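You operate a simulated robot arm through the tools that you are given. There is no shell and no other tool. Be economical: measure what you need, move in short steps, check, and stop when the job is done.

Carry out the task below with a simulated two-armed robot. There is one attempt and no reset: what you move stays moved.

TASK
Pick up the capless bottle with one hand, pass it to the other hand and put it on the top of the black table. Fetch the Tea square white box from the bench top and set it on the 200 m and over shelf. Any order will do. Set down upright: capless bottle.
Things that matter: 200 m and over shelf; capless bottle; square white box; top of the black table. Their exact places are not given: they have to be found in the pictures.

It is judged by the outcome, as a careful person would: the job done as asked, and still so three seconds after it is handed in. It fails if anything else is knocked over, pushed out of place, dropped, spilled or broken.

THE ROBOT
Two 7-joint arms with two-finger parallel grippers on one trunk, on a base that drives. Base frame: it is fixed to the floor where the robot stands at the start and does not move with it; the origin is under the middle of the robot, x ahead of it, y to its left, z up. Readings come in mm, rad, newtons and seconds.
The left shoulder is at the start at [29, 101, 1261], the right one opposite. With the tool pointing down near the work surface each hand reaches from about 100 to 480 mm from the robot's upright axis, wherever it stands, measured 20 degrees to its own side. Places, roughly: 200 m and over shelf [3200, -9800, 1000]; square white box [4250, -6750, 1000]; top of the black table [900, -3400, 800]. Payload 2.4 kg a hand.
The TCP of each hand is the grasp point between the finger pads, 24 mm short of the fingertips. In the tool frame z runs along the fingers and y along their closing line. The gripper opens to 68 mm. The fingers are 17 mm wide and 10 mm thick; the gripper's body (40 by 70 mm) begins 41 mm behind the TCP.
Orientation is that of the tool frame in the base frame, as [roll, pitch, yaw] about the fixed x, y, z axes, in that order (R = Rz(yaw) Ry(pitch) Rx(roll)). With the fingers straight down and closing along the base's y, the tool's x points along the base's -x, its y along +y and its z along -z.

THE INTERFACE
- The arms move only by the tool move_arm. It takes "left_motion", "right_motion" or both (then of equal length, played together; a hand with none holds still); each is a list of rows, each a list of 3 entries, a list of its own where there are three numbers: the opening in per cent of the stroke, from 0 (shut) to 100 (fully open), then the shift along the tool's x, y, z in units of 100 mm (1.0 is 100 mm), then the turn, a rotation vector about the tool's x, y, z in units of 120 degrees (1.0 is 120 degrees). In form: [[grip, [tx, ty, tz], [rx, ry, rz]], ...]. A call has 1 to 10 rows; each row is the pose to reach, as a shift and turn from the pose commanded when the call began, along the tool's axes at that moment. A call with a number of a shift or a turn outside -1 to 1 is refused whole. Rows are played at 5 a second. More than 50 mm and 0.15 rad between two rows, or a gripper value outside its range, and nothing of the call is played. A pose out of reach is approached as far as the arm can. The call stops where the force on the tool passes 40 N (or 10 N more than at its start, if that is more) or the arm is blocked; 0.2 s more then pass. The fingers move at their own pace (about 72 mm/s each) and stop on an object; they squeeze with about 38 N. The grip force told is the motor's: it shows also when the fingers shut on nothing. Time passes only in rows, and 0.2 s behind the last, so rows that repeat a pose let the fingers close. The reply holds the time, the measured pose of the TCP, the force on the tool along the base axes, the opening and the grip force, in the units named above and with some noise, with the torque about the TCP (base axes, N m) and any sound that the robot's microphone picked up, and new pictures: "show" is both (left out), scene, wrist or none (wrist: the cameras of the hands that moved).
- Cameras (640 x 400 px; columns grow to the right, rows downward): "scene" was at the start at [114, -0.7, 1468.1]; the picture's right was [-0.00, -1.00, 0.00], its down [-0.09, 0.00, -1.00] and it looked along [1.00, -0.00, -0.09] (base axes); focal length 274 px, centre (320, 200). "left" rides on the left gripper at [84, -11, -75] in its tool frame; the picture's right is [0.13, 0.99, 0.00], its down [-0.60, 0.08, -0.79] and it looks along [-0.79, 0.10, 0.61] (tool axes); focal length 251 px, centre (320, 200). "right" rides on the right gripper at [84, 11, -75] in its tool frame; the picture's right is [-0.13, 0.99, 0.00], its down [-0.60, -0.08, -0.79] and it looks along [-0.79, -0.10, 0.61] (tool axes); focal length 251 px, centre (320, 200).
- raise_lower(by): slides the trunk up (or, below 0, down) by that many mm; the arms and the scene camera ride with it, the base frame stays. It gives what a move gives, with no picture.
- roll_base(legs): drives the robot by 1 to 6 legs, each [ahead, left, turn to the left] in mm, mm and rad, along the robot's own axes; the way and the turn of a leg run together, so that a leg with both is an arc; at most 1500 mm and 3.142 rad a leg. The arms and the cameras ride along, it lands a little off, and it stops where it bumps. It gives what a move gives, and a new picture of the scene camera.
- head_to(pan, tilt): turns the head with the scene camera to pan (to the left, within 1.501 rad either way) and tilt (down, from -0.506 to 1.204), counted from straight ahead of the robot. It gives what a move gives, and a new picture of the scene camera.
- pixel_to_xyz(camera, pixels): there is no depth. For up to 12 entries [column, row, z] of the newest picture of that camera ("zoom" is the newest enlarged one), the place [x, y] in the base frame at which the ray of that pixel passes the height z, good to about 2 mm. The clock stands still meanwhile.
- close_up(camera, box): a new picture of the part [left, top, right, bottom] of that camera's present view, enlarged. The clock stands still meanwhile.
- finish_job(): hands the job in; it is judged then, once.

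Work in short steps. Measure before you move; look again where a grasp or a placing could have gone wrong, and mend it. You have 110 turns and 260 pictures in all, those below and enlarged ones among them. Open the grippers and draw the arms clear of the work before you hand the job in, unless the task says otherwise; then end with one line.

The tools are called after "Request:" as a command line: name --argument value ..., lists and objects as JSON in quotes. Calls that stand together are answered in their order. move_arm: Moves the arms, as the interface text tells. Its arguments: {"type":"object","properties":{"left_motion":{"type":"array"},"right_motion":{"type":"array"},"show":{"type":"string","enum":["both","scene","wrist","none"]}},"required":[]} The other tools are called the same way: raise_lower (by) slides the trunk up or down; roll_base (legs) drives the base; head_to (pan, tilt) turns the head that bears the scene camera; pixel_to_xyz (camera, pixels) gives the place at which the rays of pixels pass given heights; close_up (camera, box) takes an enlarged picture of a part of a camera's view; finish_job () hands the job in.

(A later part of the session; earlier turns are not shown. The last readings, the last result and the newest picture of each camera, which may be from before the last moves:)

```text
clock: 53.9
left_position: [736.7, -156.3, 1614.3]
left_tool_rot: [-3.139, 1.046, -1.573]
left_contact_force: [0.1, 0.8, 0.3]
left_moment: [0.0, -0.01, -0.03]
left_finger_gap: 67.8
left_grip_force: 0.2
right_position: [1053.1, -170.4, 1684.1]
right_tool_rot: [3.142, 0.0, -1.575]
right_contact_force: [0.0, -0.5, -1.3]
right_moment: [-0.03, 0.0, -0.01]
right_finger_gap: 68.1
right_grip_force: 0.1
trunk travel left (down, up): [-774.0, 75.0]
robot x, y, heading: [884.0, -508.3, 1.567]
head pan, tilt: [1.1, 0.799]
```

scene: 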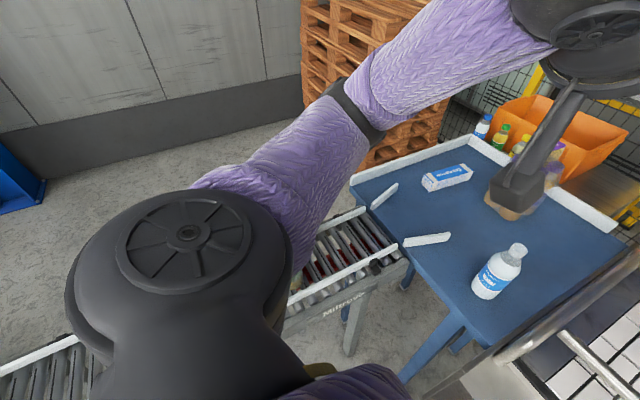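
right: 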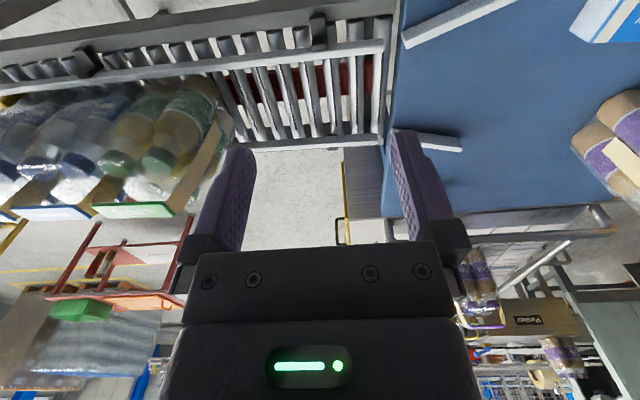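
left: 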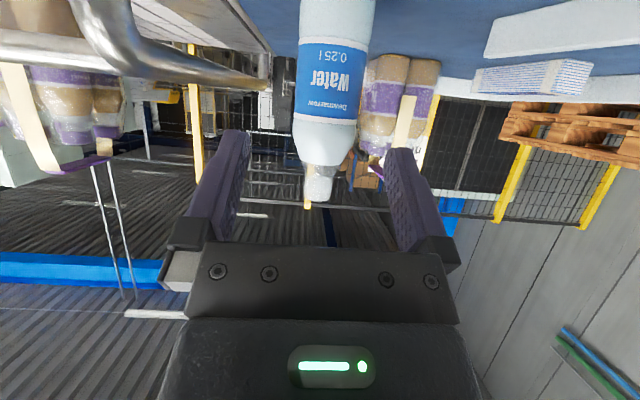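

Base returned to place when the elbow lifted and packs look undisturbed. I shift the robot right and a bit ahead so that the left elbow stays clear of the roller conveyor.

Request:
roll_base --legs '[[60, -125, 0]]'

Request:
head_to --pan 0.6 --tilt 0.85

```text
clock: 55.2
left_position: [864.9, -94.4, 1614.1]
left_tool_rot: [-3.138, 1.047, -1.575]
left_contact_force: [1.2, 0.8, 0.3]
left_moment: [-0.01, -0.02, 0.01]
left_finger_gap: 68.1
left_grip_force: 0.1
right_position: [1180.0, -109.2, 1683.5]
right_tool_rot: [3.141, 0.0, -1.578]
right_contact_force: [0.0, 1.0, -0.5]
right_moment: [0.0, -0.02, 0.02]
right_finger_gap: 68.1
right_grip_force: 0.1
trunk travel left (down, up): [-774.0, 75.0]
robot x, y, heading: [1010.5, -444.0, 1.565]
head pan, tilt: [1.1, 0.799]
```

scene: 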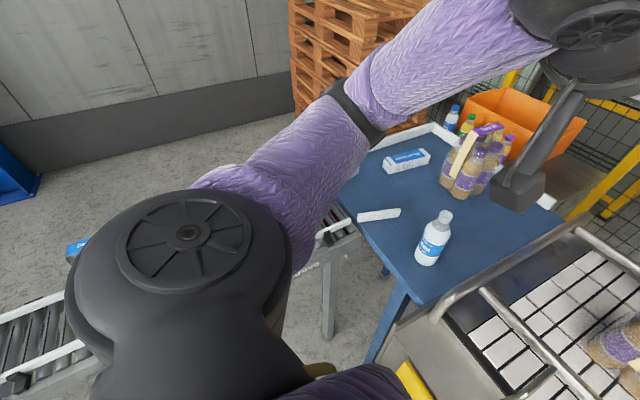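

```text
clock: 56.1
left_position: [865.8, -95.8, 1613.8]
left_tool_rot: [-3.137, 1.047, -1.573]
left_contact_force: [-0.1, -0.6, 1.0]
left_moment: [-0.02, 0.02, -0.02]
left_finger_gap: 68.1
left_grip_force: 0.1
right_position: [1179.0, -108.7, 1683.9]
right_tool_rot: [-3.141, 0.0, -1.576]
right_contact_force: [0.1, -0.6, -0.1]
right_moment: [0.03, -0.02, 0.04]
right_finger_gap: 67.7
right_grip_force: 0.1
trunk travel left (down, up): [-774.0, 75.0]
robot x, y, heading: [1008.0, -446.7, 1.565]
head pan, tilt: [0.6, 0.85]
```

scene: 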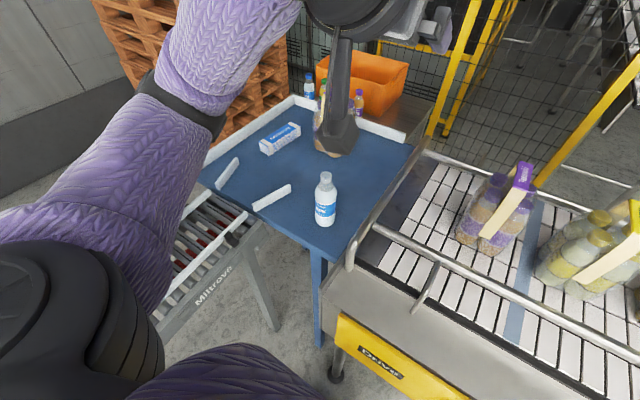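

Good high view; measure the bottle again.

Request:
close_up --camera "scene" --box '[285, 160, 365, 240]'

Request:
pixel_to_xyz --camera "scene" --pixels '[[325.5, 226, 1107], [325.5, 226, 1100], [325.5, 174.5, 1264], [325.5, 174.5, 1269], [315, 214, 1107], [336, 214, 1107]]'

```text
5.00 times, centred on (325, 200) of scene
```

zoom: 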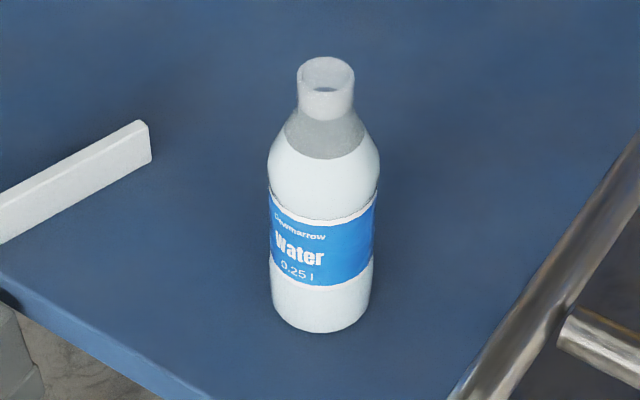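

```text
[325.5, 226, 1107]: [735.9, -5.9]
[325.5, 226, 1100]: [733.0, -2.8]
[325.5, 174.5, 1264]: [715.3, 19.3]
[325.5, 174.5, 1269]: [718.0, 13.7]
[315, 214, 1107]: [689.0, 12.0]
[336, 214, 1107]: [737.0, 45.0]
```

Axis confirmed at (717,15), mouth open. I move the left hand left and down in stages, watching the elbow.

Request:
move_arm --left_motion '[[100, [0.22, 0.25, 0.02], [0, 0, 0]], [100, [0.43, 0.5, 0.05], [0, 0, 0]], [100, [0.65, 0.75, 0.07], [0, 0, 0]], [100, [0.868, 1.0, 0.097], [0, 0, 0]]]' --show "none"

Request:
move_arm --left_motion '[[100, [0.22, 0.12, 0.125], [0, 0, 0]], [100, [0.43, 0.24, 0.25], [0, 0, 0]], [100, [0.65, 0.36, 0.375], [0, 0, 0]], [100, [0.866, 0.48, 0.5], [0, 0, 0]]]' --show "scene"

```text
clock: 57.1
left_position: [757.2, -120.4, 1538.6]
left_tool_rot: [-3.141, 1.05, -1.576]
left_contact_force: [-0.4, 0.2, 0.2]
left_moment: [0.02, 0.01, -0.04]
left_finger_gap: 67.9
left_grip_force: 0.1
left hand out of reach, approached as far as the arm can: row 3, 4
right_position: [1178.8, -109.4, 1683.3]
right_tool_rot: [-3.141, 0.0, -1.577]
right_contact_force: [-0.2, -0.1, -0.1]
right_moment: [0.02, 0.04, 0.0]
right_finger_gap: 67.9
right_grip_force: 0.0
trunk travel left (down, up): [-774.0, 75.0]
robot x, y, heading: [1010.0, -448.4, 1.566]
head pan, tilt: [0.6, 0.85]
```

```text
clock: 58.1
left_position: [711.0, -117.2, 1437.9]
left_tool_rot: [-3.139, 1.048, -1.574]
left_contact_force: [0.6, 0.7, -0.5]
left_moment: [0.0, -0.03, 0.01]
left_finger_gap: 67.9
left_grip_force: 0.0
right_position: [1179.5, -109.5, 1683.4]
right_tool_rot: [3.139, 0.0, -1.579]
right_contact_force: [0.3, 0.4, -0.4]
right_moment: [0.0, 0.03, -0.01]
right_finger_gap: 68.0
right_grip_force: 0.0
trunk travel left (down, up): [-774.0, 75.0]
robot x, y, heading: [1008.0, -447.2, 1.564]
head pan, tilt: [0.6, 0.85]
```

scene: 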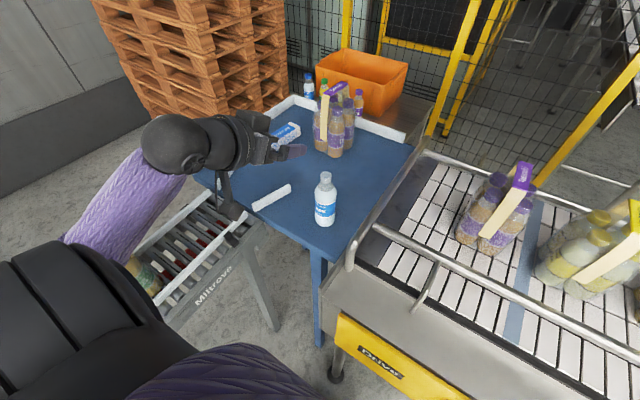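

Now descend about 100 mm and check the elbow.

Request:
move_arm --left_motion '[[100, [0.22, 0, 0.125], [0, 0, 0]], [100, [0.43, -0.02, 0.25], [0, 0, 0]], [100, [0.65, -0.04, 0.375], [0, 0, 0]], [100, [0.866, -0.06, 0.5], [0, 0, 0]], [100, [0.866, -0.06, 0.5], [0, 0, 0]]]' --show "none"

Request:
head_to --pan 1.0 --tilt 0.9

```text
clock: 59.3
left_position: [719.6, -117.8, 1337.8]
left_tool_rot: [-3.139, 1.047, -1.573]
left_contact_force: [-0.7, -0.3, 1.0]
left_moment: [0.01, -0.02, 0.0]
left_finger_gap: 68.3
left_grip_force: 0.0
right_position: [1179.4, -109.6, 1682.8]
right_tool_rot: [3.141, -0.001, -1.578]
right_contact_force: [-0.5, -0.7, -0.6]
right_moment: [0.01, 0.0, 0.0]
right_finger_gap: 68.0
right_grip_force: 0.0
trunk travel left (down, up): [-774.0, 75.0]
robot x, y, heading: [1011.1, -443.0, 1.562]
head pan, tilt: [0.6, 0.85]
```

```text
clock: 60.2
left_position: [718.4, -117.8, 1337.4]
left_tool_rot: [-3.138, 1.048, -1.573]
left_contact_force: [-0.3, 0.5, 0.0]
left_moment: [-0.01, 0.02, 0.01]
left_finger_gap: 68.0
left_grip_force: 0.0
right_position: [1179.3, -109.2, 1683.0]
right_tool_rot: [3.141, -0.001, -1.577]
right_contact_force: [0.0, -0.1, 0.1]
right_moment: [0.01, 0.03, 0.01]
right_finger_gap: 68.2
right_grip_force: 0.0
trunk travel left (down, up): [-774.0, 75.0]
robot x, y, heading: [1012.7, -446.3, 1.565]
head pan, tilt: [1.0, 0.901]
```

scene: 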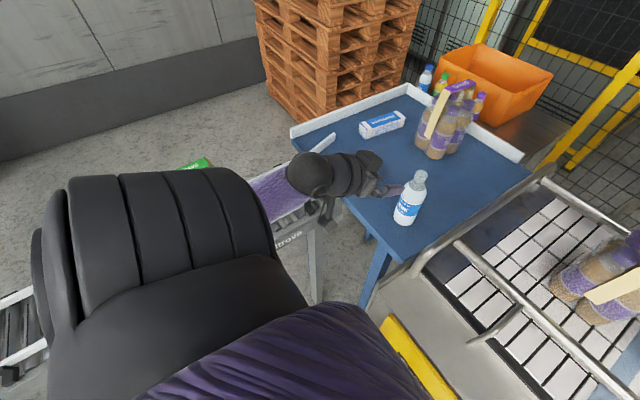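

The elbow is hidden behind the shoulder, so going lower with a tilted hand is risky. A top-down neck grip keeps the wrist at its present height; I turn the left hand back to pointing down.

Request:
move_arm --left_motion '[[100, [0, 0, 0], [0, 0.0625, 0]], [100, [0, 0, 0], [0, 0.125, 0]], [100, [0, 0, 0], [0, 0.1875, 0]], [100, [0, 0, 0], [0, 0.25, 0]], [100, [0, 0, 0], [0, 0.3125, 0]], [100, [0, 0, 0], [0, 0.375, 0]], [100, [0, 0, 0], [0, 0.4375, 0]], [100, [0, 0, 0], [0, 0.5, 0]], [100, [0, 0, 0], [0, 0.5, 0]]]'

```text
clock: 62.2
left_position: [717.3, -118.7, 1338.5]
left_tool_rot: [-3.139, -0.002, -1.576]
left_contact_force: [0.6, 0.5, -0.4]
left_moment: [0.03, -0.02, 0.02]
left_finger_gap: 68.1
left_grip_force: 0.0
right_position: [1178.7, -109.9, 1682.8]
right_tool_rot: [-3.142, 0.0, -1.577]
right_contact_force: [0.2, 0.3, -0.7]
right_moment: [-0.06, 0.0, 0.0]
right_finger_gap: 68.1
right_grip_force: 0.1
trunk travel left (down, up): [-774.0, 75.0]
robot x, y, heading: [1009.1, -445.0, 1.564]
head pan, tilt: [1.0, 0.901]
```

scene: 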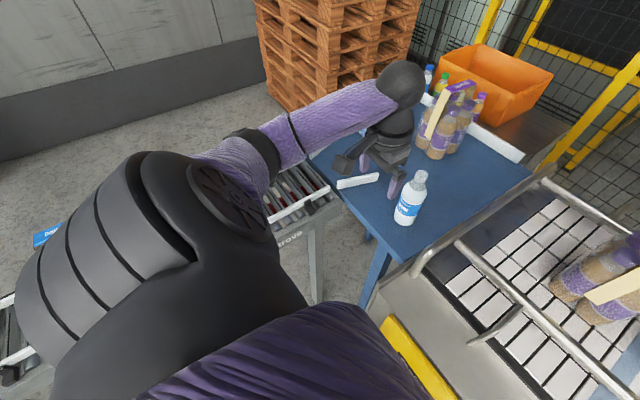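
left: 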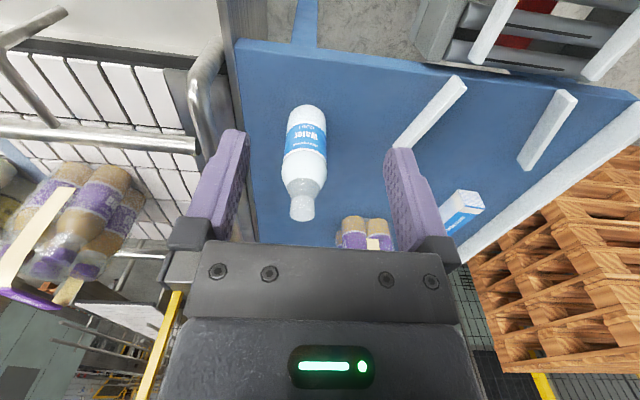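

The elbow is now high and clear. The rim appears at (302,215) in the left picture; measure it.

Request:
close_up --camera "left" --box '[240, 90, 400, 240]'

Request:
pixel_to_xyz --camera "left" --pixels '[[302.5, 219, 1265], [302.5, 213, 1265], [305, 108, 1107], [302.5, 219, 1262]]'

```text
2.67 times, centred on (320, 165) of left
```

zoom: 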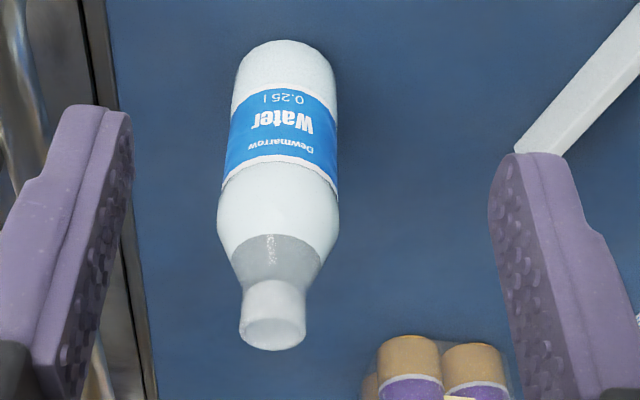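

```text
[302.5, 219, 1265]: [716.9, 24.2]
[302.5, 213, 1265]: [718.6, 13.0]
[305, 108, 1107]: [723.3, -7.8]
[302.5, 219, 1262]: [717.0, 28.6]
```

Bottle axis is (717.5,17) with rim z≈1265; the straight neck is ~22 mm, so the fingers should grip with TCP about at the rim. I move above it first.

Request:
move_arm --left_motion '[[100, [-0.34, 0, 0], [0, 0, 0]], [100, [-0.67, 0, 0], [0, 0, 0]], [100, [-1.0, 0, 0], [0, 0, 0]]]' --show "none"

Request:
move_arm --left_motion '[[100, [-0.18, 0, 0], [0, 0, 0]], [100, [-0.355, 0, 0], [0, 0, 0]], [100, [-0.355, 0, 0], [0, 0, 0]]]'

Request:
close_up --camera "left" --box '[160, 0, 480, 200]'

```text
clock: 63.0
left_position: [718.7, -17.2, 1338.0]
left_tool_rot: [3.141, -0.001, -1.576]
left_contact_force: [-0.7, 0.3, 0.5]
left_moment: [-0.02, 0.0, 0.01]
left_finger_gap: 67.6
left_grip_force: 0.1
right_position: [1181.8, -108.2, 1683.2]
right_tool_rot: [3.141, -0.002, -1.578]
right_contact_force: [-0.1, -0.6, -0.3]
right_moment: [0.0, 0.02, -0.01]
right_finger_gap: 67.9
right_grip_force: 0.0
trunk travel left (down, up): [-774.0, 75.0]
robot x, y, heading: [1006.4, -443.4, 1.565]
head pan, tilt: [1.0, 0.901]
```

```text
clock: 63.8
left_position: [717.7, 16.2, 1336.7]
left_tool_rot: [3.141, 0.003, -1.578]
left_contact_force: [0.3, -0.9, 0.3]
left_moment: [0.0, -0.02, 0.0]
left_finger_gap: 68.0
left_grip_force: 0.1
right_position: [1179.3, -110.4, 1683.5]
right_tool_rot: [-3.141, 0.001, -1.576]
right_contact_force: [0.3, 0.0, -0.2]
right_moment: [0.01, -0.03, 0.0]
right_finger_gap: 68.0
right_grip_force: 0.0
trunk travel left (down, up): [-774.0, 75.0]
robot x, y, heading: [1010.1, -444.6, 1.564]
head pan, tilt: [1.0, 0.901]
```

scene: 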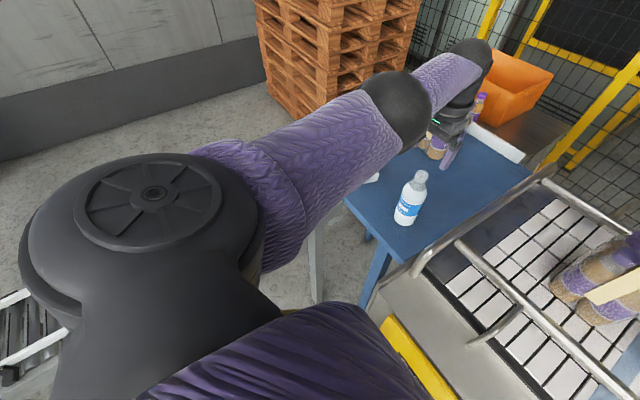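
left: 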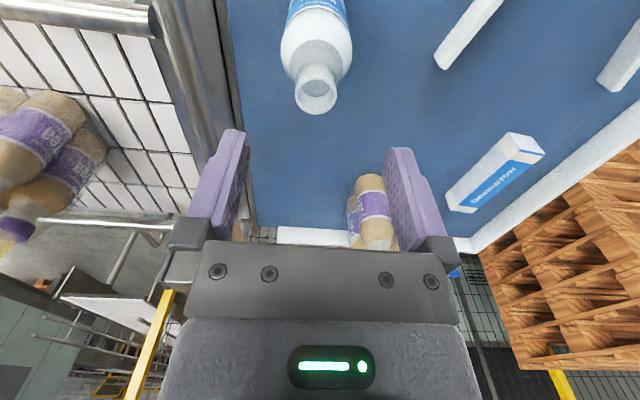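

```text
2.00 times, centred on (320, 100) of left
```

zoom: 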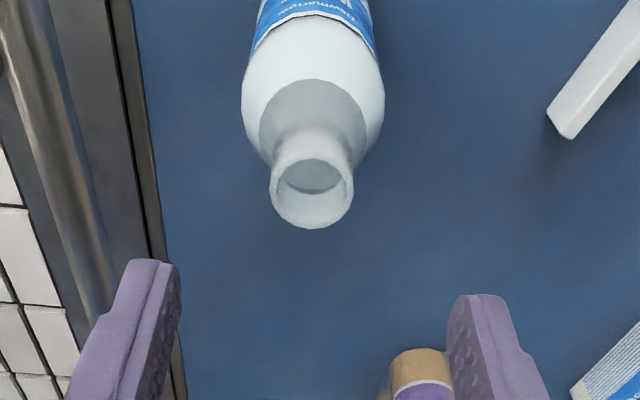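

Verify the rim centre at (316,95) against the TCP.

Request:
pixel_to_xyz --camera "left" --pixels '[[316, 95, 1265], [316, 95, 1260], [316, 95, 1270]]'

```text
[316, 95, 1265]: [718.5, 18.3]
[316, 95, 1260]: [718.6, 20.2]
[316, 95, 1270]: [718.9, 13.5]
```

Aligned within ~2 mm. Descend 72 mm and check.

Request:
move_arm --left_motion '[[100, [-0.02, 0, 0.2], [0, 0, 0]], [100, [-0.02, 0, 0.4], [0, 0, 0]], [100, [-0.02, 0, 0.58], [0, 0, 0]], [100, [-0.02, 0, 0.72], [0, 0, 0]], [100, [-0.02, 0, 0.72], [0, 0, 0]]]' --show "wrist"

Request:
close_up --camera "scene" --box '[350, 60, 510, 240]'

```text
clock: 65.0
left_position: [721.5, 2.6, 1270.2]
left_tool_rot: [-3.141, 0.0, -1.573]
left_contact_force: [-0.6, -0.3, 0.7]
left_moment: [-0.02, 0.02, 0.02]
left_finger_gap: 67.9
left_grip_force: 0.1
left hand out of reach, approached as far as the arm can: row 1, 2, 3, 4, 5
right_position: [1179.3, -109.0, 1684.4]
right_tool_rot: [-3.141, 0.0, -1.578]
right_contact_force: [-0.2, 0.2, 0.6]
right_moment: [-0.01, -0.02, 0.0]
right_finger_gap: 67.9
right_grip_force: 0.1
trunk travel left (down, up): [-774.0, 75.0]
robot x, y, heading: [1009.7, -447.5, 1.567]
head pan, tilt: [1.0, 0.901]
```

left: 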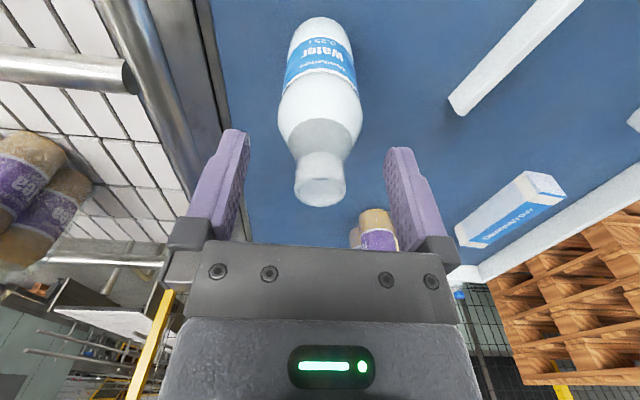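

```text
2.22 times, centred on (430, 150) of scene
```

zoom: 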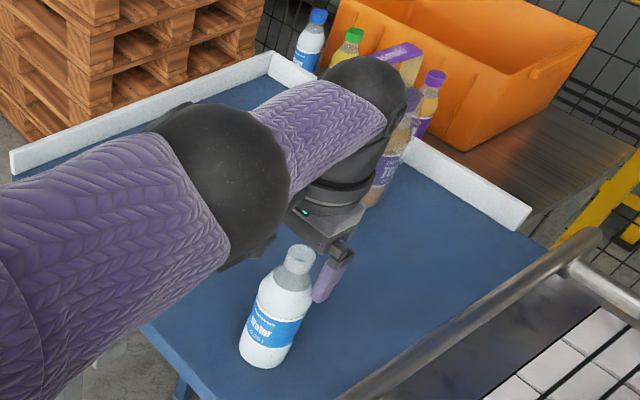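

Reach ran out 15 mm short. I raise the hand again, then bring the base nearer (ahead 40, left 80).

Request:
move_arm --left_motion '[[100, [0, 0, -0.3], [0, 0, 0]], [100, [0, 0, -0.72], [0, 0, 0]], [100, [0, 0, -0.72], [0, 0, 0]]]' --show "none"

Request:
roll_base --legs '[[40, 80, 0]]'

```text
clock: 65.8
left_position: [719.7, 3.2, 1344.9]
left_tool_rot: [-3.141, 0.0, -1.573]
left_contact_force: [0.0, 0.1, 0.3]
left_moment: [0.01, -0.01, 0.0]
left_finger_gap: 67.9
left_grip_force: 0.1
right_position: [1179.8, -108.2, 1682.7]
right_tool_rot: [-3.141, 0.001, -1.579]
right_contact_force: [0.6, -0.2, 0.3]
right_moment: [0.02, 0.0, 0.01]
right_finger_gap: 68.2
right_grip_force: 0.1
trunk travel left (down, up): [-774.0, 75.0]
robot x, y, heading: [1008.6, -445.5, 1.563]
head pan, tilt: [1.0, 0.901]
```

```text
clock: 66.9
left_position: [639.3, 43.4, 1344.1]
left_tool_rot: [-3.141, 0.0, -1.575]
left_contact_force: [0.0, 0.0, 0.7]
left_moment: [0.01, -0.02, 0.01]
left_finger_gap: 68.0
left_grip_force: 0.0
right_position: [1098.4, -69.2, 1684.3]
right_tool_rot: [-3.141, 0.001, -1.579]
right_contact_force: [0.0, 0.9, 0.1]
right_moment: [-0.03, -0.02, -0.01]
right_finger_gap: 67.9
right_grip_force: 0.1
trunk travel left (down, up): [-774.0, 75.0]
robot x, y, heading: [933.0, -405.1, 1.564]
head pan, tilt: [1.0, 0.901]
```

scene: 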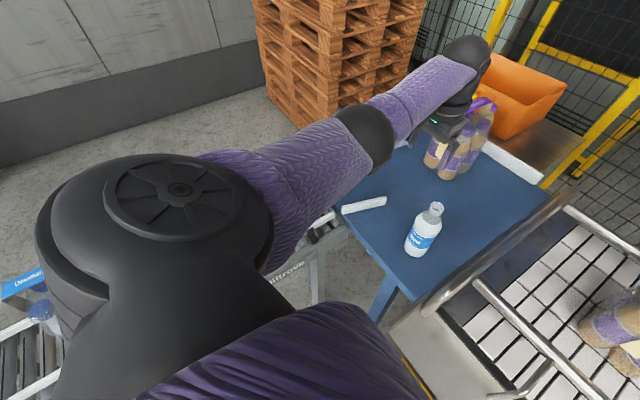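

Move the left hand right 79 and back 25 to sit above the bottle again.

Request:
move_arm --left_motion '[[100, [0.08, -0.27, 0], [0, 0, 0]], [100, [0.17, -0.53, 0], [0, 0, 0]], [100, [0.25, -0.79, 0], [0, 0, 0]], [100, [0.25, -0.79, 0], [0, 0, 0]]]' --show "wrist"

Request:
close_up --camera "left" --box '[240, 0, 400, 150]'

```text
clock: 67.9
left_position: [719.5, 18.3, 1343.3]
left_tool_rot: [-3.141, 0.0, -1.578]
left_contact_force: [-0.2, 0.7, -0.4]
left_moment: [-0.04, 0.0, 0.02]
left_finger_gap: 68.1
left_grip_force: 0.0
right_position: [1099.4, -70.1, 1683.3]
right_tool_rot: [3.142, -0.001, -1.577]
right_contact_force: [-0.2, 0.1, -0.3]
right_moment: [-0.02, -0.02, 0.01]
right_finger_gap: 68.2
right_grip_force: 0.2
trunk travel left (down, up): [-774.0, 75.0]
robot x, y, heading: [927.4, -403.0, 1.565]
head pan, tilt: [1.0, 0.901]
```

left: 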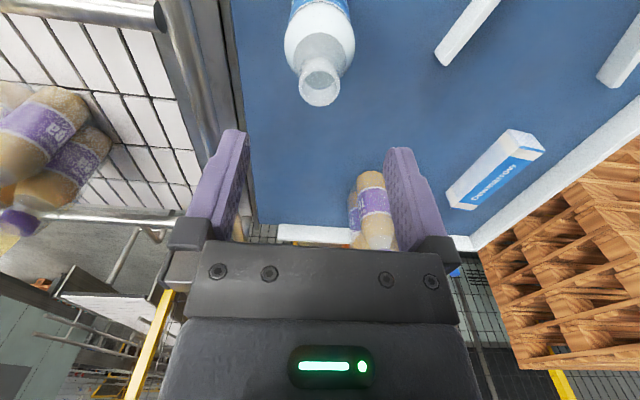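

```text
2.67 times, centred on (320, 75) of left
```

zoom: 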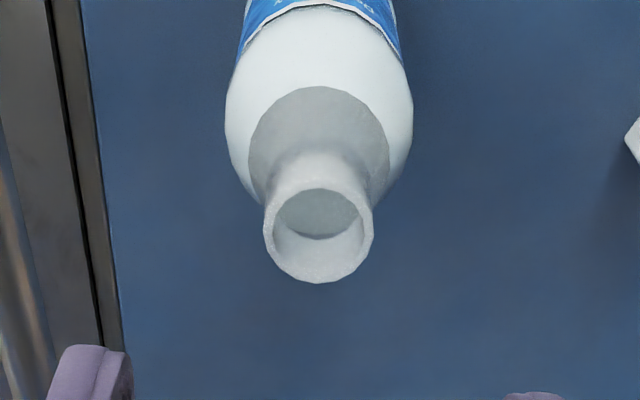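

Rim centre at (319.6,88); check and descend.

Request:
pixel_to_xyz --camera "left" --pixels '[[319.6, 88, 1265]]'

Request:
move_arm --left_motion '[[100, [0, 0, 0.2], [0, 0, 0]], [100, [0, 0, 0.4], [0, 0, 0]], [100, [0, 0, 0.6], [0, 0, 0]], [100, [0, 0, 0.6], [0, 0, 0]]]' --show "wrist"

```text
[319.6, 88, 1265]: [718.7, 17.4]
```

```text
clock: 68.9
left_position: [718.7, 16.4, 1284.0]
left_tool_rot: [-3.139, 0.0, -1.575]
left_contact_force: [0.2, -1.2, 0.7]
left_moment: [-0.01, -0.02, -0.04]
left_finger_gap: 68.2
left_grip_force: 0.0
right_position: [1099.9, -71.1, 1684.6]
right_tool_rot: [3.141, 0.001, -1.579]
right_contact_force: [-0.1, -0.4, 0.1]
right_moment: [-0.01, -0.01, -0.01]
right_finger_gap: 67.9
right_grip_force: 0.1
trunk travel left (down, up): [-774.0, 75.0]
robot x, y, heading: [926.8, -402.7, 1.569]
head pan, tilt: [1.0, 0.901]
```

left: 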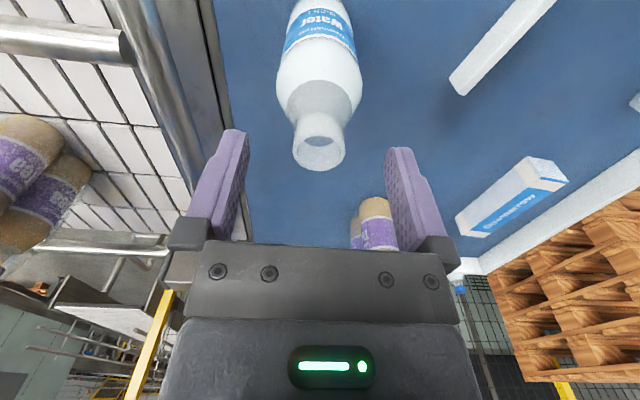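

Reach is fine now. Descend the last 20 mm and close on the neck.

Request:
move_arm --left_motion '[[100, [0, 0, 0.1], [0, 0, 0]], [100, [0, 0, 0.2], [0, 0, 0]], [100, [0, 0, 0.2], [0, 0, 0]]]' --show "wrist"

Request:
close_up --camera "scene" --box '[380, 80, 500, 260]'

```text
clock: 69.7
left_position: [720.0, 17.2, 1265.8]
left_tool_rot: [-3.138, 0.002, -1.577]
left_contact_force: [0.6, -1.3, 0.1]
left_moment: [0.0, 0.01, 0.0]
left_finger_gap: 68.3
left_grip_force: 0.2
right_position: [1099.7, -69.4, 1682.9]
right_tool_rot: [-3.141, 0.0, -1.578]
right_contact_force: [-0.8, -0.6, 0.3]
right_moment: [0.0, -0.02, 0.01]
right_finger_gap: 68.0
right_grip_force: 0.1
trunk travel left (down, up): [-774.0, 75.0]
robot x, y, heading: [928.5, -406.7, 1.561]
head pan, tilt: [1.0, 0.901]
```

left: 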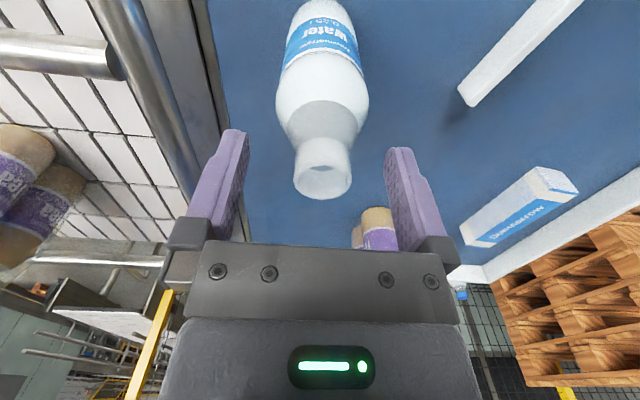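

```text
2.22 times, centred on (440, 170) of scene
```

zoom: 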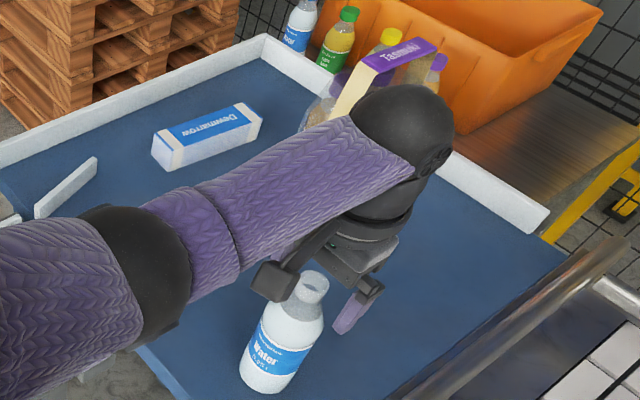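

The rim sits at (323,180), which matches the TCP projection (320,182). Close the fingers.

Request:
move_arm --left_motion '[[50, [0, 0, 0], [0, 0, 0]], [20, [0, 0, 0], [0, 0, 0]], [0, [0, 0, 0], [0, 0, 0]], [0, [0, 0, 0], [0, 0, 0]], [0, [0, 0, 0], [0, 0, 0]]]' --show "wrist"

```text
clock: 70.9
left_position: [720.8, 17.6, 1264.3]
left_tool_rot: [-3.14, 0.0, -1.575]
left_contact_force: [-0.3, -0.4, 0.4]
left_moment: [0.04, -0.01, 0.04]
left_finger_gap: 39.0
left_grip_force: 38.0
right_position: [1099.2, -70.4, 1683.6]
right_tool_rot: [3.141, 0.0, -1.578]
right_contact_force: [-0.4, -0.8, -0.3]
right_moment: [0.0, 0.0, 0.03]
right_finger_gap: 68.0
right_grip_force: 0.0
trunk travel left (down, up): [-774.0, 75.0]
robot x, y, heading: [929.9, -401.1, 1.566]
head pan, tilt: [1.0, 0.901]
```

left: 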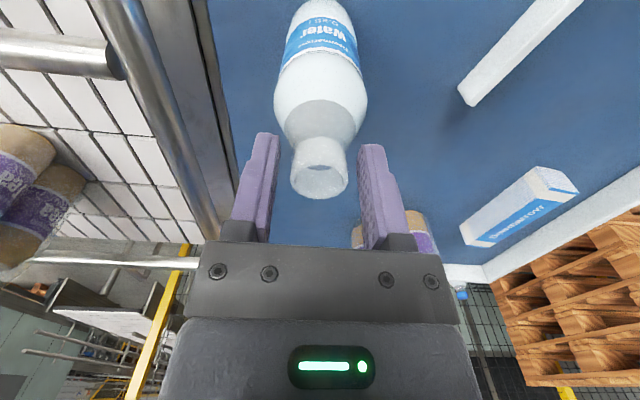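

The fingers stopped at 39 mm – wider than the 25 mm rim – so the tips are on the cone. I open, rise 12 mm, and close again.

Request:
move_arm --left_motion '[[70, [0, 0, 0], [0, 0, 0]], [100, [0, 0, 0], [0, 0, 0]], [100, [0, 0, -0.06], [0, 0, 0]], [100, [0, 0, -0.12], [0, 0, 0]], [50, [0, 0, -0.12], [0, 0, 0]], [20, [0, 0, -0.12], [0, 0, 0]], [0, [0, 0, -0.12], [0, 0, 0]], [0, [0, 0, -0.12], [0, 0, 0]], [0, [0, 0, -0.12], [0, 0, 0]]]' --show "wrist"

Request:
close_up --camera "scene" --box '[400, 150, 480, 260]'

```text
clock: 72.9
left_position: [719.6, 18.1, 1276.9]
left_tool_rot: [-3.141, -0.002, -1.576]
left_contact_force: [-0.3, 0.8, 3.5]
left_moment: [0.18, -0.02, 0.02]
left_finger_gap: 32.3
left_grip_force: 38.0
right_position: [1100.0, -70.7, 1683.3]
right_tool_rot: [3.141, 0.0, -1.579]
right_contact_force: [-0.3, -0.1, -0.4]
right_moment: [-0.01, 0.01, 0.0]
right_finger_gap: 67.7
right_grip_force: 0.1
trunk travel left (down, up): [-774.0, 75.0]
robot x, y, heading: [927.2, -404.7, 1.563]
head pan, tilt: [1.0, 0.901]
```

left: 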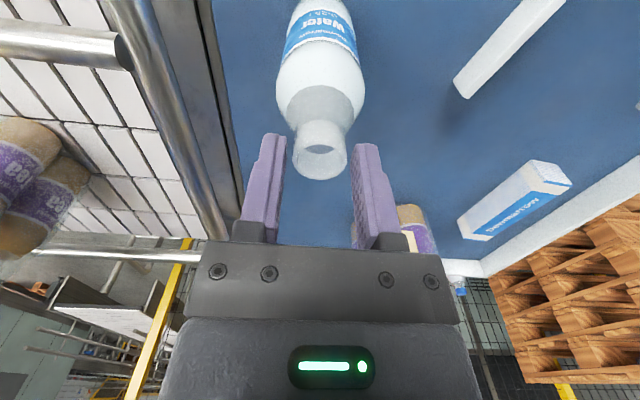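

```text
3.64 times, centred on (440, 205) of scene
```

zoom: 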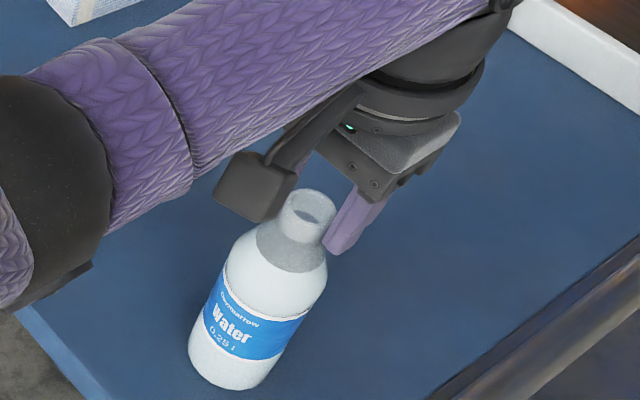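

The stop width fits a conical contact shape, so friction must carry it. I test with a tiny 6 mm lift.

Request:
move_arm --left_motion '[[0, [0, 0, -0.02], [0, 0, 0]], [0, [0, 0, -0.04], [0, 0, 0]], [0, [0, 0, -0.06], [0, 0, 0]], [0, [0, 0, -0.06], [0, 0, 0]], [0, [0, 0, -0.06], [0, 0, 0]]]' --show "wrist"

Request:
close_up --camera "scene" --box '[400, 150, 480, 260]'

```text
clock: 74.1
left_position: [718.9, 17.3, 1282.6]
left_tool_rot: [-3.139, 0.0, -1.576]
left_contact_force: [0.0, -0.5, -1.9]
left_moment: [0.0, 0.02, -0.01]
left_finger_gap: 32.3
left_grip_force: 37.9
right_position: [1098.8, -69.3, 1683.4]
right_tool_rot: [3.141, 0.001, -1.577]
right_contact_force: [0.1, -0.1, 0.0]
right_moment: [-0.01, -0.01, 0.01]
right_finger_gap: 68.0
right_grip_force: 0.0
trunk travel left (down, up): [-774.0, 75.0]
robot x, y, heading: [928.7, -402.2, 1.562]
head pan, tilt: [1.0, 0.901]
```

left: 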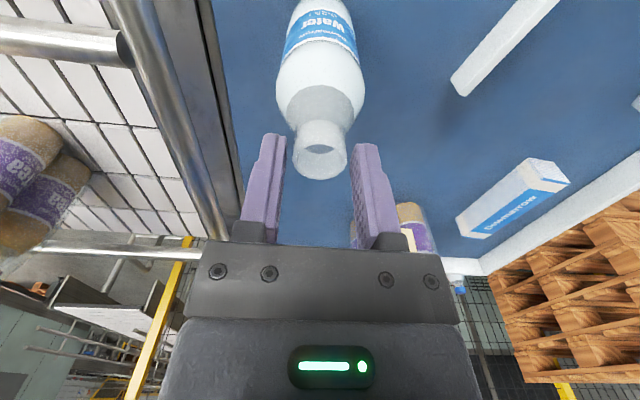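

```text
3.64 times, centred on (440, 205) of scene
```

zoom: 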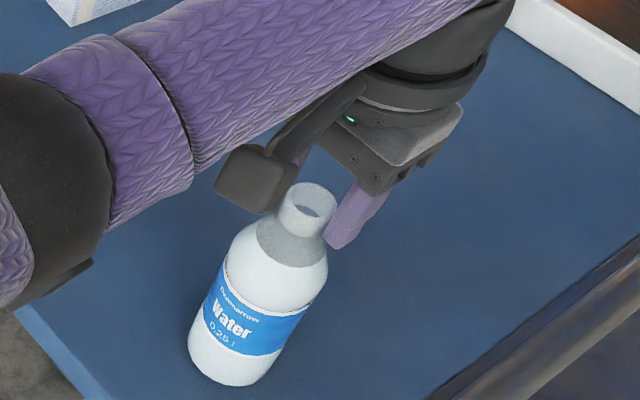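

The bottle rises with the hand (rim fixed in the wrist view, -1.9 N). I lift with the trunk and back off into open floor.

Request:
raise_lower --by 70

Request:
roll_base --legs '[[-300, 0, 0]]'

Request:
head_to --pan 0.4 --tilt 0.9

```text
clock: 75.2
left_position: [719.2, 17.8, 1351.7]
left_tool_rot: [-3.138, -0.001, -1.579]
left_contact_force: [0.0, 0.9, -2.2]
left_moment: [0.01, 0.01, 0.04]
left_finger_gap: 32.2
left_grip_force: 38.0
right_position: [1099.4, -69.6, 1751.7]
right_tool_rot: [3.141, 0.001, -1.577]
right_contact_force: [-0.4, 0.7, 1.0]
right_moment: [-0.01, 0.01, 0.0]
right_finger_gap: 68.0
right_grip_force: 0.1
trunk travel left (down, up): [-844.0, 5.0]
robot x, y, heading: [927.9, -407.5, 1.57]
head pan, tilt: [1.0, 0.901]
```

```text
clock: 77.2
left_position: [717.8, -281.0, 1352.0]
left_tool_rot: [-3.139, 0.001, -1.58]
left_contact_force: [0.0, -0.6, -3.4]
left_moment: [0.0, -0.02, 0.01]
left_finger_gap: 32.2
left_grip_force: 38.4
right_position: [1098.1, -369.5, 1752.8]
right_tool_rot: [-3.141, -0.001, -1.581]
right_contact_force: [0.5, 0.2, 0.3]
right_moment: [0.05, 0.04, -0.01]
right_finger_gap: 68.0
right_grip_force: 0.1
trunk travel left (down, up): [-844.0, 5.0]
robot x, y, heading: [928.8, -706.5, 1.56]
head pan, tilt: [1.0, 0.901]
```

scene: 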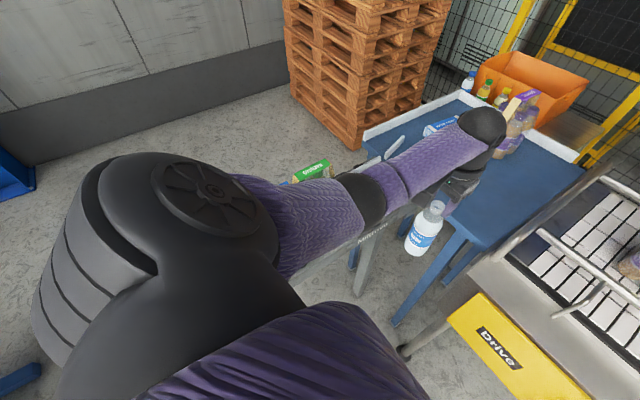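

```text
clock: 78.2
left_position: [717.7, -281.5, 1352.5]
left_tool_rot: [-3.14, 0.0, -1.581]
left_contact_force: [-1.1, 0.0, -3.1]
left_moment: [-0.02, 0.02, 0.03]
left_finger_gap: 32.1
left_grip_force: 37.7
right_position: [1098.4, -370.0, 1752.9]
right_tool_rot: [-3.142, -0.001, -1.582]
right_contact_force: [-0.1, 0.2, -0.2]
right_moment: [-0.05, 0.02, 0.0]
right_finger_gap: 68.0
right_grip_force: 0.1
trunk travel left (down, up): [-844.0, 5.0]
robot x, y, heading: [927.9, -710.7, 1.564]
head pan, tilt: [0.4, 0.901]
```

scene: 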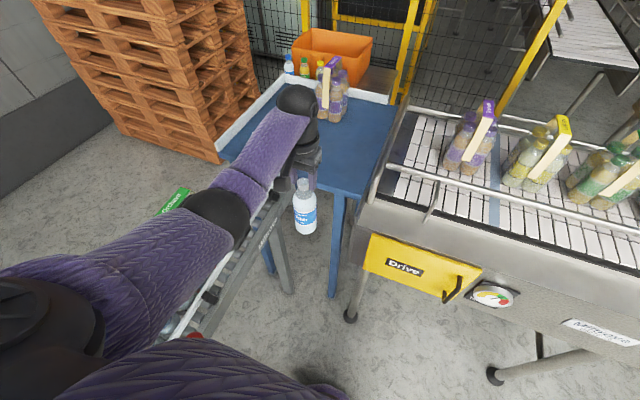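

Held firmly. Back away further to open floor, shifting right from the conveyor.

Request:
roll_base --legs '[[-200, -250, 0], [-400, 0, 0]]'

Request:
head_to --pan 0.1 --tilt 0.8

```text
clock: 82.4
left_position: [962.6, -872.6, 1353.5]
left_tool_rot: [-3.14, 0.0, -1.59]
left_contact_force: [-0.2, -0.9, -2.6]
left_moment: [0.02, 0.01, 0.0]
left_finger_gap: 31.7
left_grip_force: 37.9
right_position: [1342.7, -964.3, 1752.8]
right_tool_rot: [-3.141, 0.001, -1.594]
right_contact_force: [0.9, -0.5, -0.4]
right_moment: [0.03, 0.01, -0.02]
right_finger_gap: 67.9
right_grip_force: 0.0
trunk travel left (down, up): [-844.0, 5.0]
robot x, y, heading: [1169.1, -1297.2, 1.55]
head pan, tilt: [0.4, 0.901]
```

scene: 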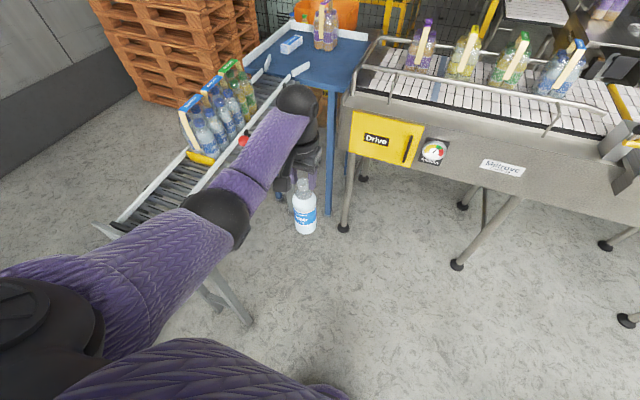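

```text
clock: 83.2
left_position: [962.3, -871.3, 1352.9]
left_tool_rot: [-3.141, 0.0, -1.59]
left_contact_force: [-1.2, 0.1, -3.3]
left_moment: [-0.01, -0.03, 0.02]
left_finger_gap: 31.5
left_grip_force: 38.1
right_position: [1342.1, -963.3, 1753.3]
right_tool_rot: [-3.14, 0.0, -1.594]
right_contact_force: [-0.5, 0.2, -0.4]
right_moment: [-0.01, 0.0, -0.01]
right_finger_gap: 67.9
right_grip_force: 0.1
trunk travel left (down, up): [-844.0, 5.0]
robot x, y, heading: [1166.6, -1299.6, 1.548]
head pan, tilt: [0.099, 0.799]
```

scene: 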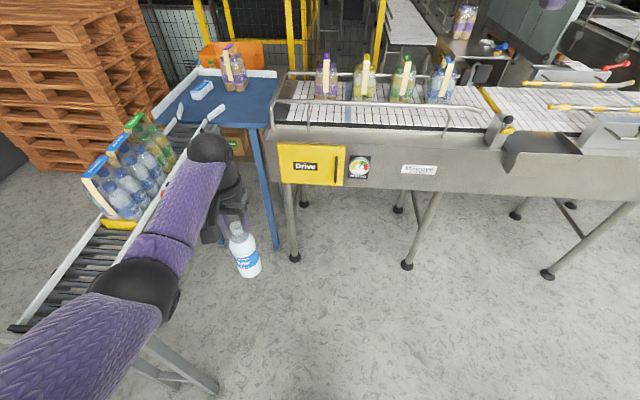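

The finger gap creeps (32.3→31.5), a slow slip, so I hand over right here. Both arms move: left brings the bottle up and toward the middle; right turns to point forward-left-down.

Request:
move_arm --left_motion '[[0, [-0.012, -0.075, -0.1], [0, 0, 0]], [0, [-0.024, -0.15, -0.2], [0, 0, 0]], [0, [-0.036, -0.225, -0.3], [0, 0, 0]], [0, [-0.048, -0.3, -0.4], [0, 0, 0]], [0, [-0.06, -0.375, -0.5], [0, 0, 0]], [0, [-0.072, -0.45, -0.6], [0, 0, 0]], [0, [-0.084, -0.525, -0.7], [0, 0, 0]], [0, [-0.096, -0.6, -0.8], [0, 0, 0]], [0, [-0.108, -0.675, -0.9], [0, 0, 0]], [0, [-0.12, -0.75, -1.0], [0, 0, 0]]]' --right_motion '[[100, [-0.02, 0.05, 0.1], [-0.02175, -0.04666, -0.03768]], [100, [-0.04, 0.1, 0.2], [-0.0435, -0.09332, -0.07536]], [100, [-0.06, 0.15, 0.3], [-0.06525, -0.13998, -0.11304]], [100, [-0.08, 0.2, 0.4], [-0.087, -0.18664, -0.15072]], [100, [-0.1, 0.25, 0.5], [-0.10875, -0.2333, -0.1884]], [100, [-0.12, 0.3, 0.6], [-0.1305, -0.27996, -0.22608]], [100, [-0.14, 0.35, 0.7], [-0.15225, -0.32662, -0.26376]], [100, [-0.16, 0.4, 0.8], [-0.174, -0.37328, -0.30144]], [100, [-0.18, 0.45, 0.9], [-0.19575, -0.41994, -0.33912]], [100, [-0.2, 0.5, 1.0], [-0.2175, -0.4666, -0.3768]]]'

```text
clock: 85.4
left_position: [1037.5, -860.5, 1453.0]
left_tool_rot: [-3.141, -0.002, -1.59]
left_contact_force: [-0.1, 0.8, -2.4]
left_moment: [-0.02, -0.02, 0.0]
left_finger_gap: 31.2
left_grip_force: 38.1
right_position: [1291.1, -945.8, 1655.1]
right_tool_rot: [3.137, 1.023, -0.726]
right_contact_force: [-0.4, 0.7, -0.5]
right_moment: [-0.03, 0.03, 0.01]
right_finger_gap: 67.9
right_grip_force: 0.1
right hand out of reach, approached as far as the arm can: row 10
trunk travel left (down, up): [-844.0, 5.0]
robot x, y, heading: [1169.4, -1299.1, 1.548]
head pan, tilt: [0.099, 0.799]
```

scene: 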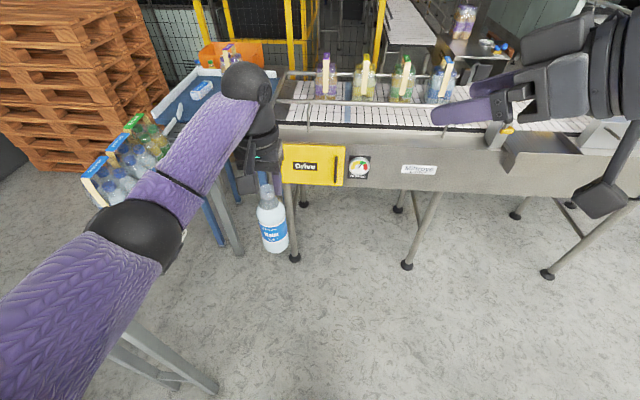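
right: 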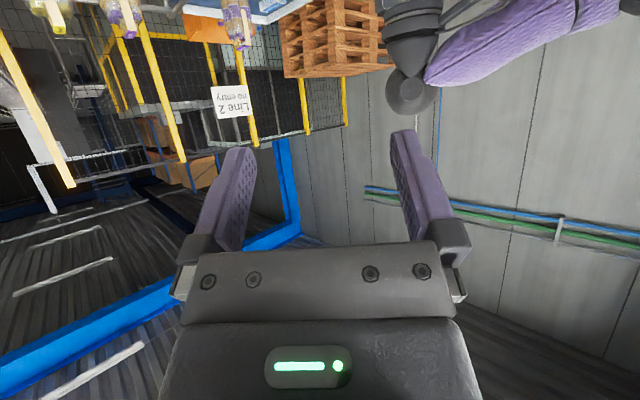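
left: 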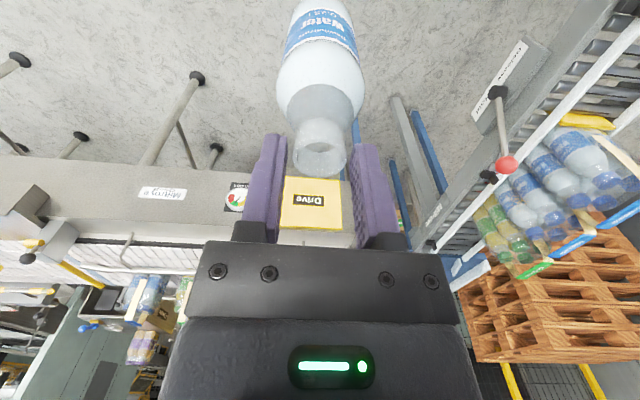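

Gap is 31.2, still slipping slowly. Next both move together to the meeting height.

Request:
move_arm --left_motion '[[0, [0, -0.12, -0.2], [0, 0, 0]], [0, [0, -0.24, -0.4], [0, 0, 0]], [0, [0, -0.36, -0.6], [0, 0, 0]], [0, [0, -0.48, -0.8], [0, 0, 0]], [0, [0, -0.6, -1.0], [0, 0, 0]]]' --right_motion '[[100, [0.123, 0.065, 0.182], [0, 0, 0]], [100, [0.246, 0.131, 0.365], [0, 0, 0]], [100, [0.368, 0.196, 0.547], [0, 0, 0]], [100, [0.491, 0.262, 0.73], [0, 0, 0]], [100, [0.614, 0.327, 0.912], [0, 0, 0]]]' --show "both"

```text
clock: 86.6
left_position: [1097.5, -861.3, 1554.6]
left_tool_rot: [-3.141, -0.001, -1.589]
left_contact_force: [-0.4, 0.2, -2.1]
left_moment: [-0.02, 0.02, -0.01]
left_finger_gap: 31.4
left_grip_force: 38.2
right_position: [1232.7, -937.7, 1555.3]
right_tool_rot: [3.137, 1.046, -0.722]
right_contact_force: [-1.0, -0.1, -0.1]
right_moment: [0.02, 0.01, -0.01]
right_finger_gap: 67.8
right_grip_force: 0.0
trunk travel left (down, up): [-844.0, 5.0]
robot x, y, heading: [1167.7, -1297.8, 1.546]
head pan, tilt: [0.099, 0.799]
```

scene: 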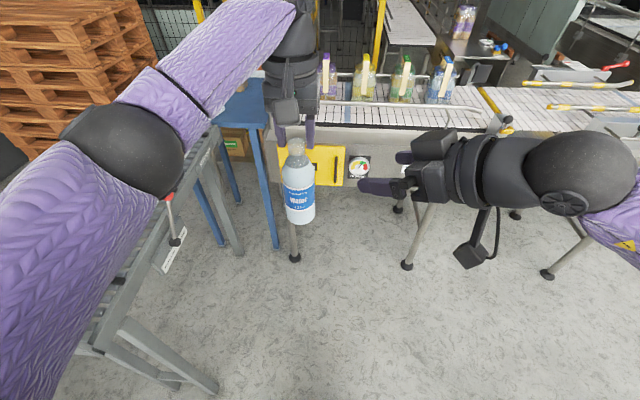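
right: 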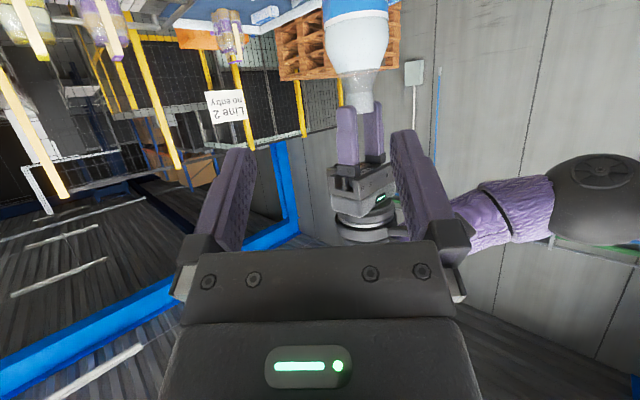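
left: 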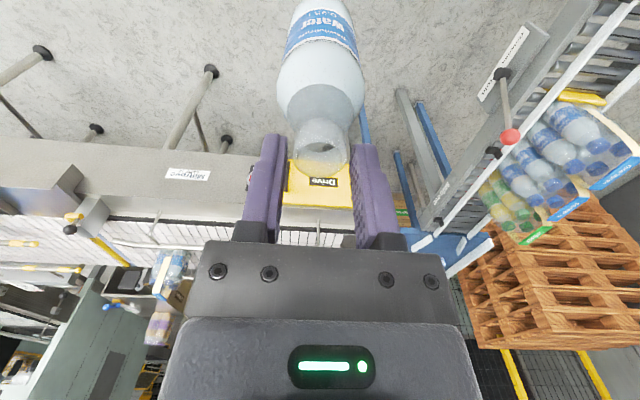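

Both are in position. I check the rim location with the left camera and bring the right hand to a pre-grasp 100 mm from the bottle's body.

Request:
pixel_to_xyz --camera "left" --pixels '[[322, 153, 1541], [322, 153, 1538]]'

Request:
move_arm --right_motion '[[100, [0.145, 0.08, 0.234], [0, 0, 0]], [100, [0.29, 0.16, 0.467], [0, 0, 0]], [100, [0.436, 0.24, 0.7], [0, 0, 0]], [100, [0.581, 0.32, 0.934], [0, 0, 0]], [100, [0.581, 0.32, 0.934], [0, 0, 0]]]'

Request:
close_up --camera "right" --box '[160, 0, 480, 200]'

```text
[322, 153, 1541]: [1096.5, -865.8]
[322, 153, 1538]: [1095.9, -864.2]
```

```text
clock: 87.8
left_position: [1096.7, -860.7, 1552.4]
left_tool_rot: [-3.141, 0.0, -1.589]
left_contact_force: [-1.3, -0.7, -2.4]
left_moment: [-0.02, -0.01, -0.02]
left_finger_gap: 31.3
left_grip_force: 38.6
right_position: [1172.4, -927.2, 1462.0]
right_tool_rot: [3.138, 1.048, -0.724]
right_contact_force: [0.5, 0.2, 0.5]
right_moment: [-0.01, 0.01, -0.03]
right_finger_gap: 68.1
right_grip_force: 0.1
trunk travel left (down, up): [-844.0, 5.0]
robot x, y, heading: [1167.8, -1299.6, 1.552]
head pan, tilt: [0.099, 0.799]
```

scene: 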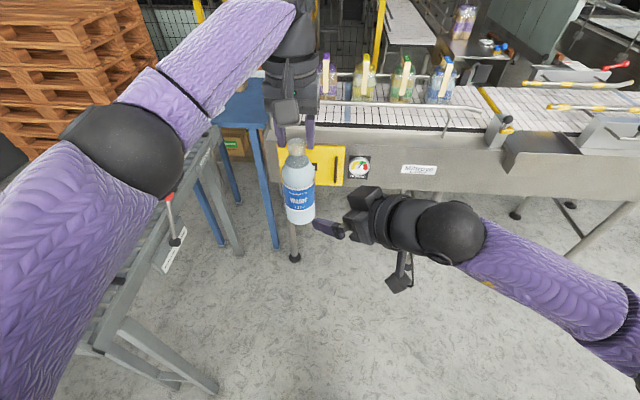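
right: 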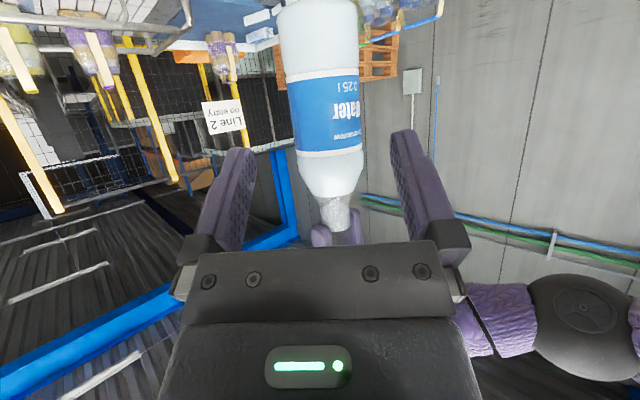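

```text
2.00 times, centred on (320, 100) of right
```

zoom: 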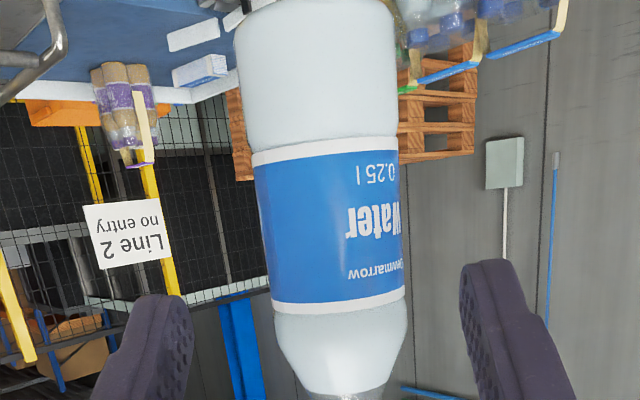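

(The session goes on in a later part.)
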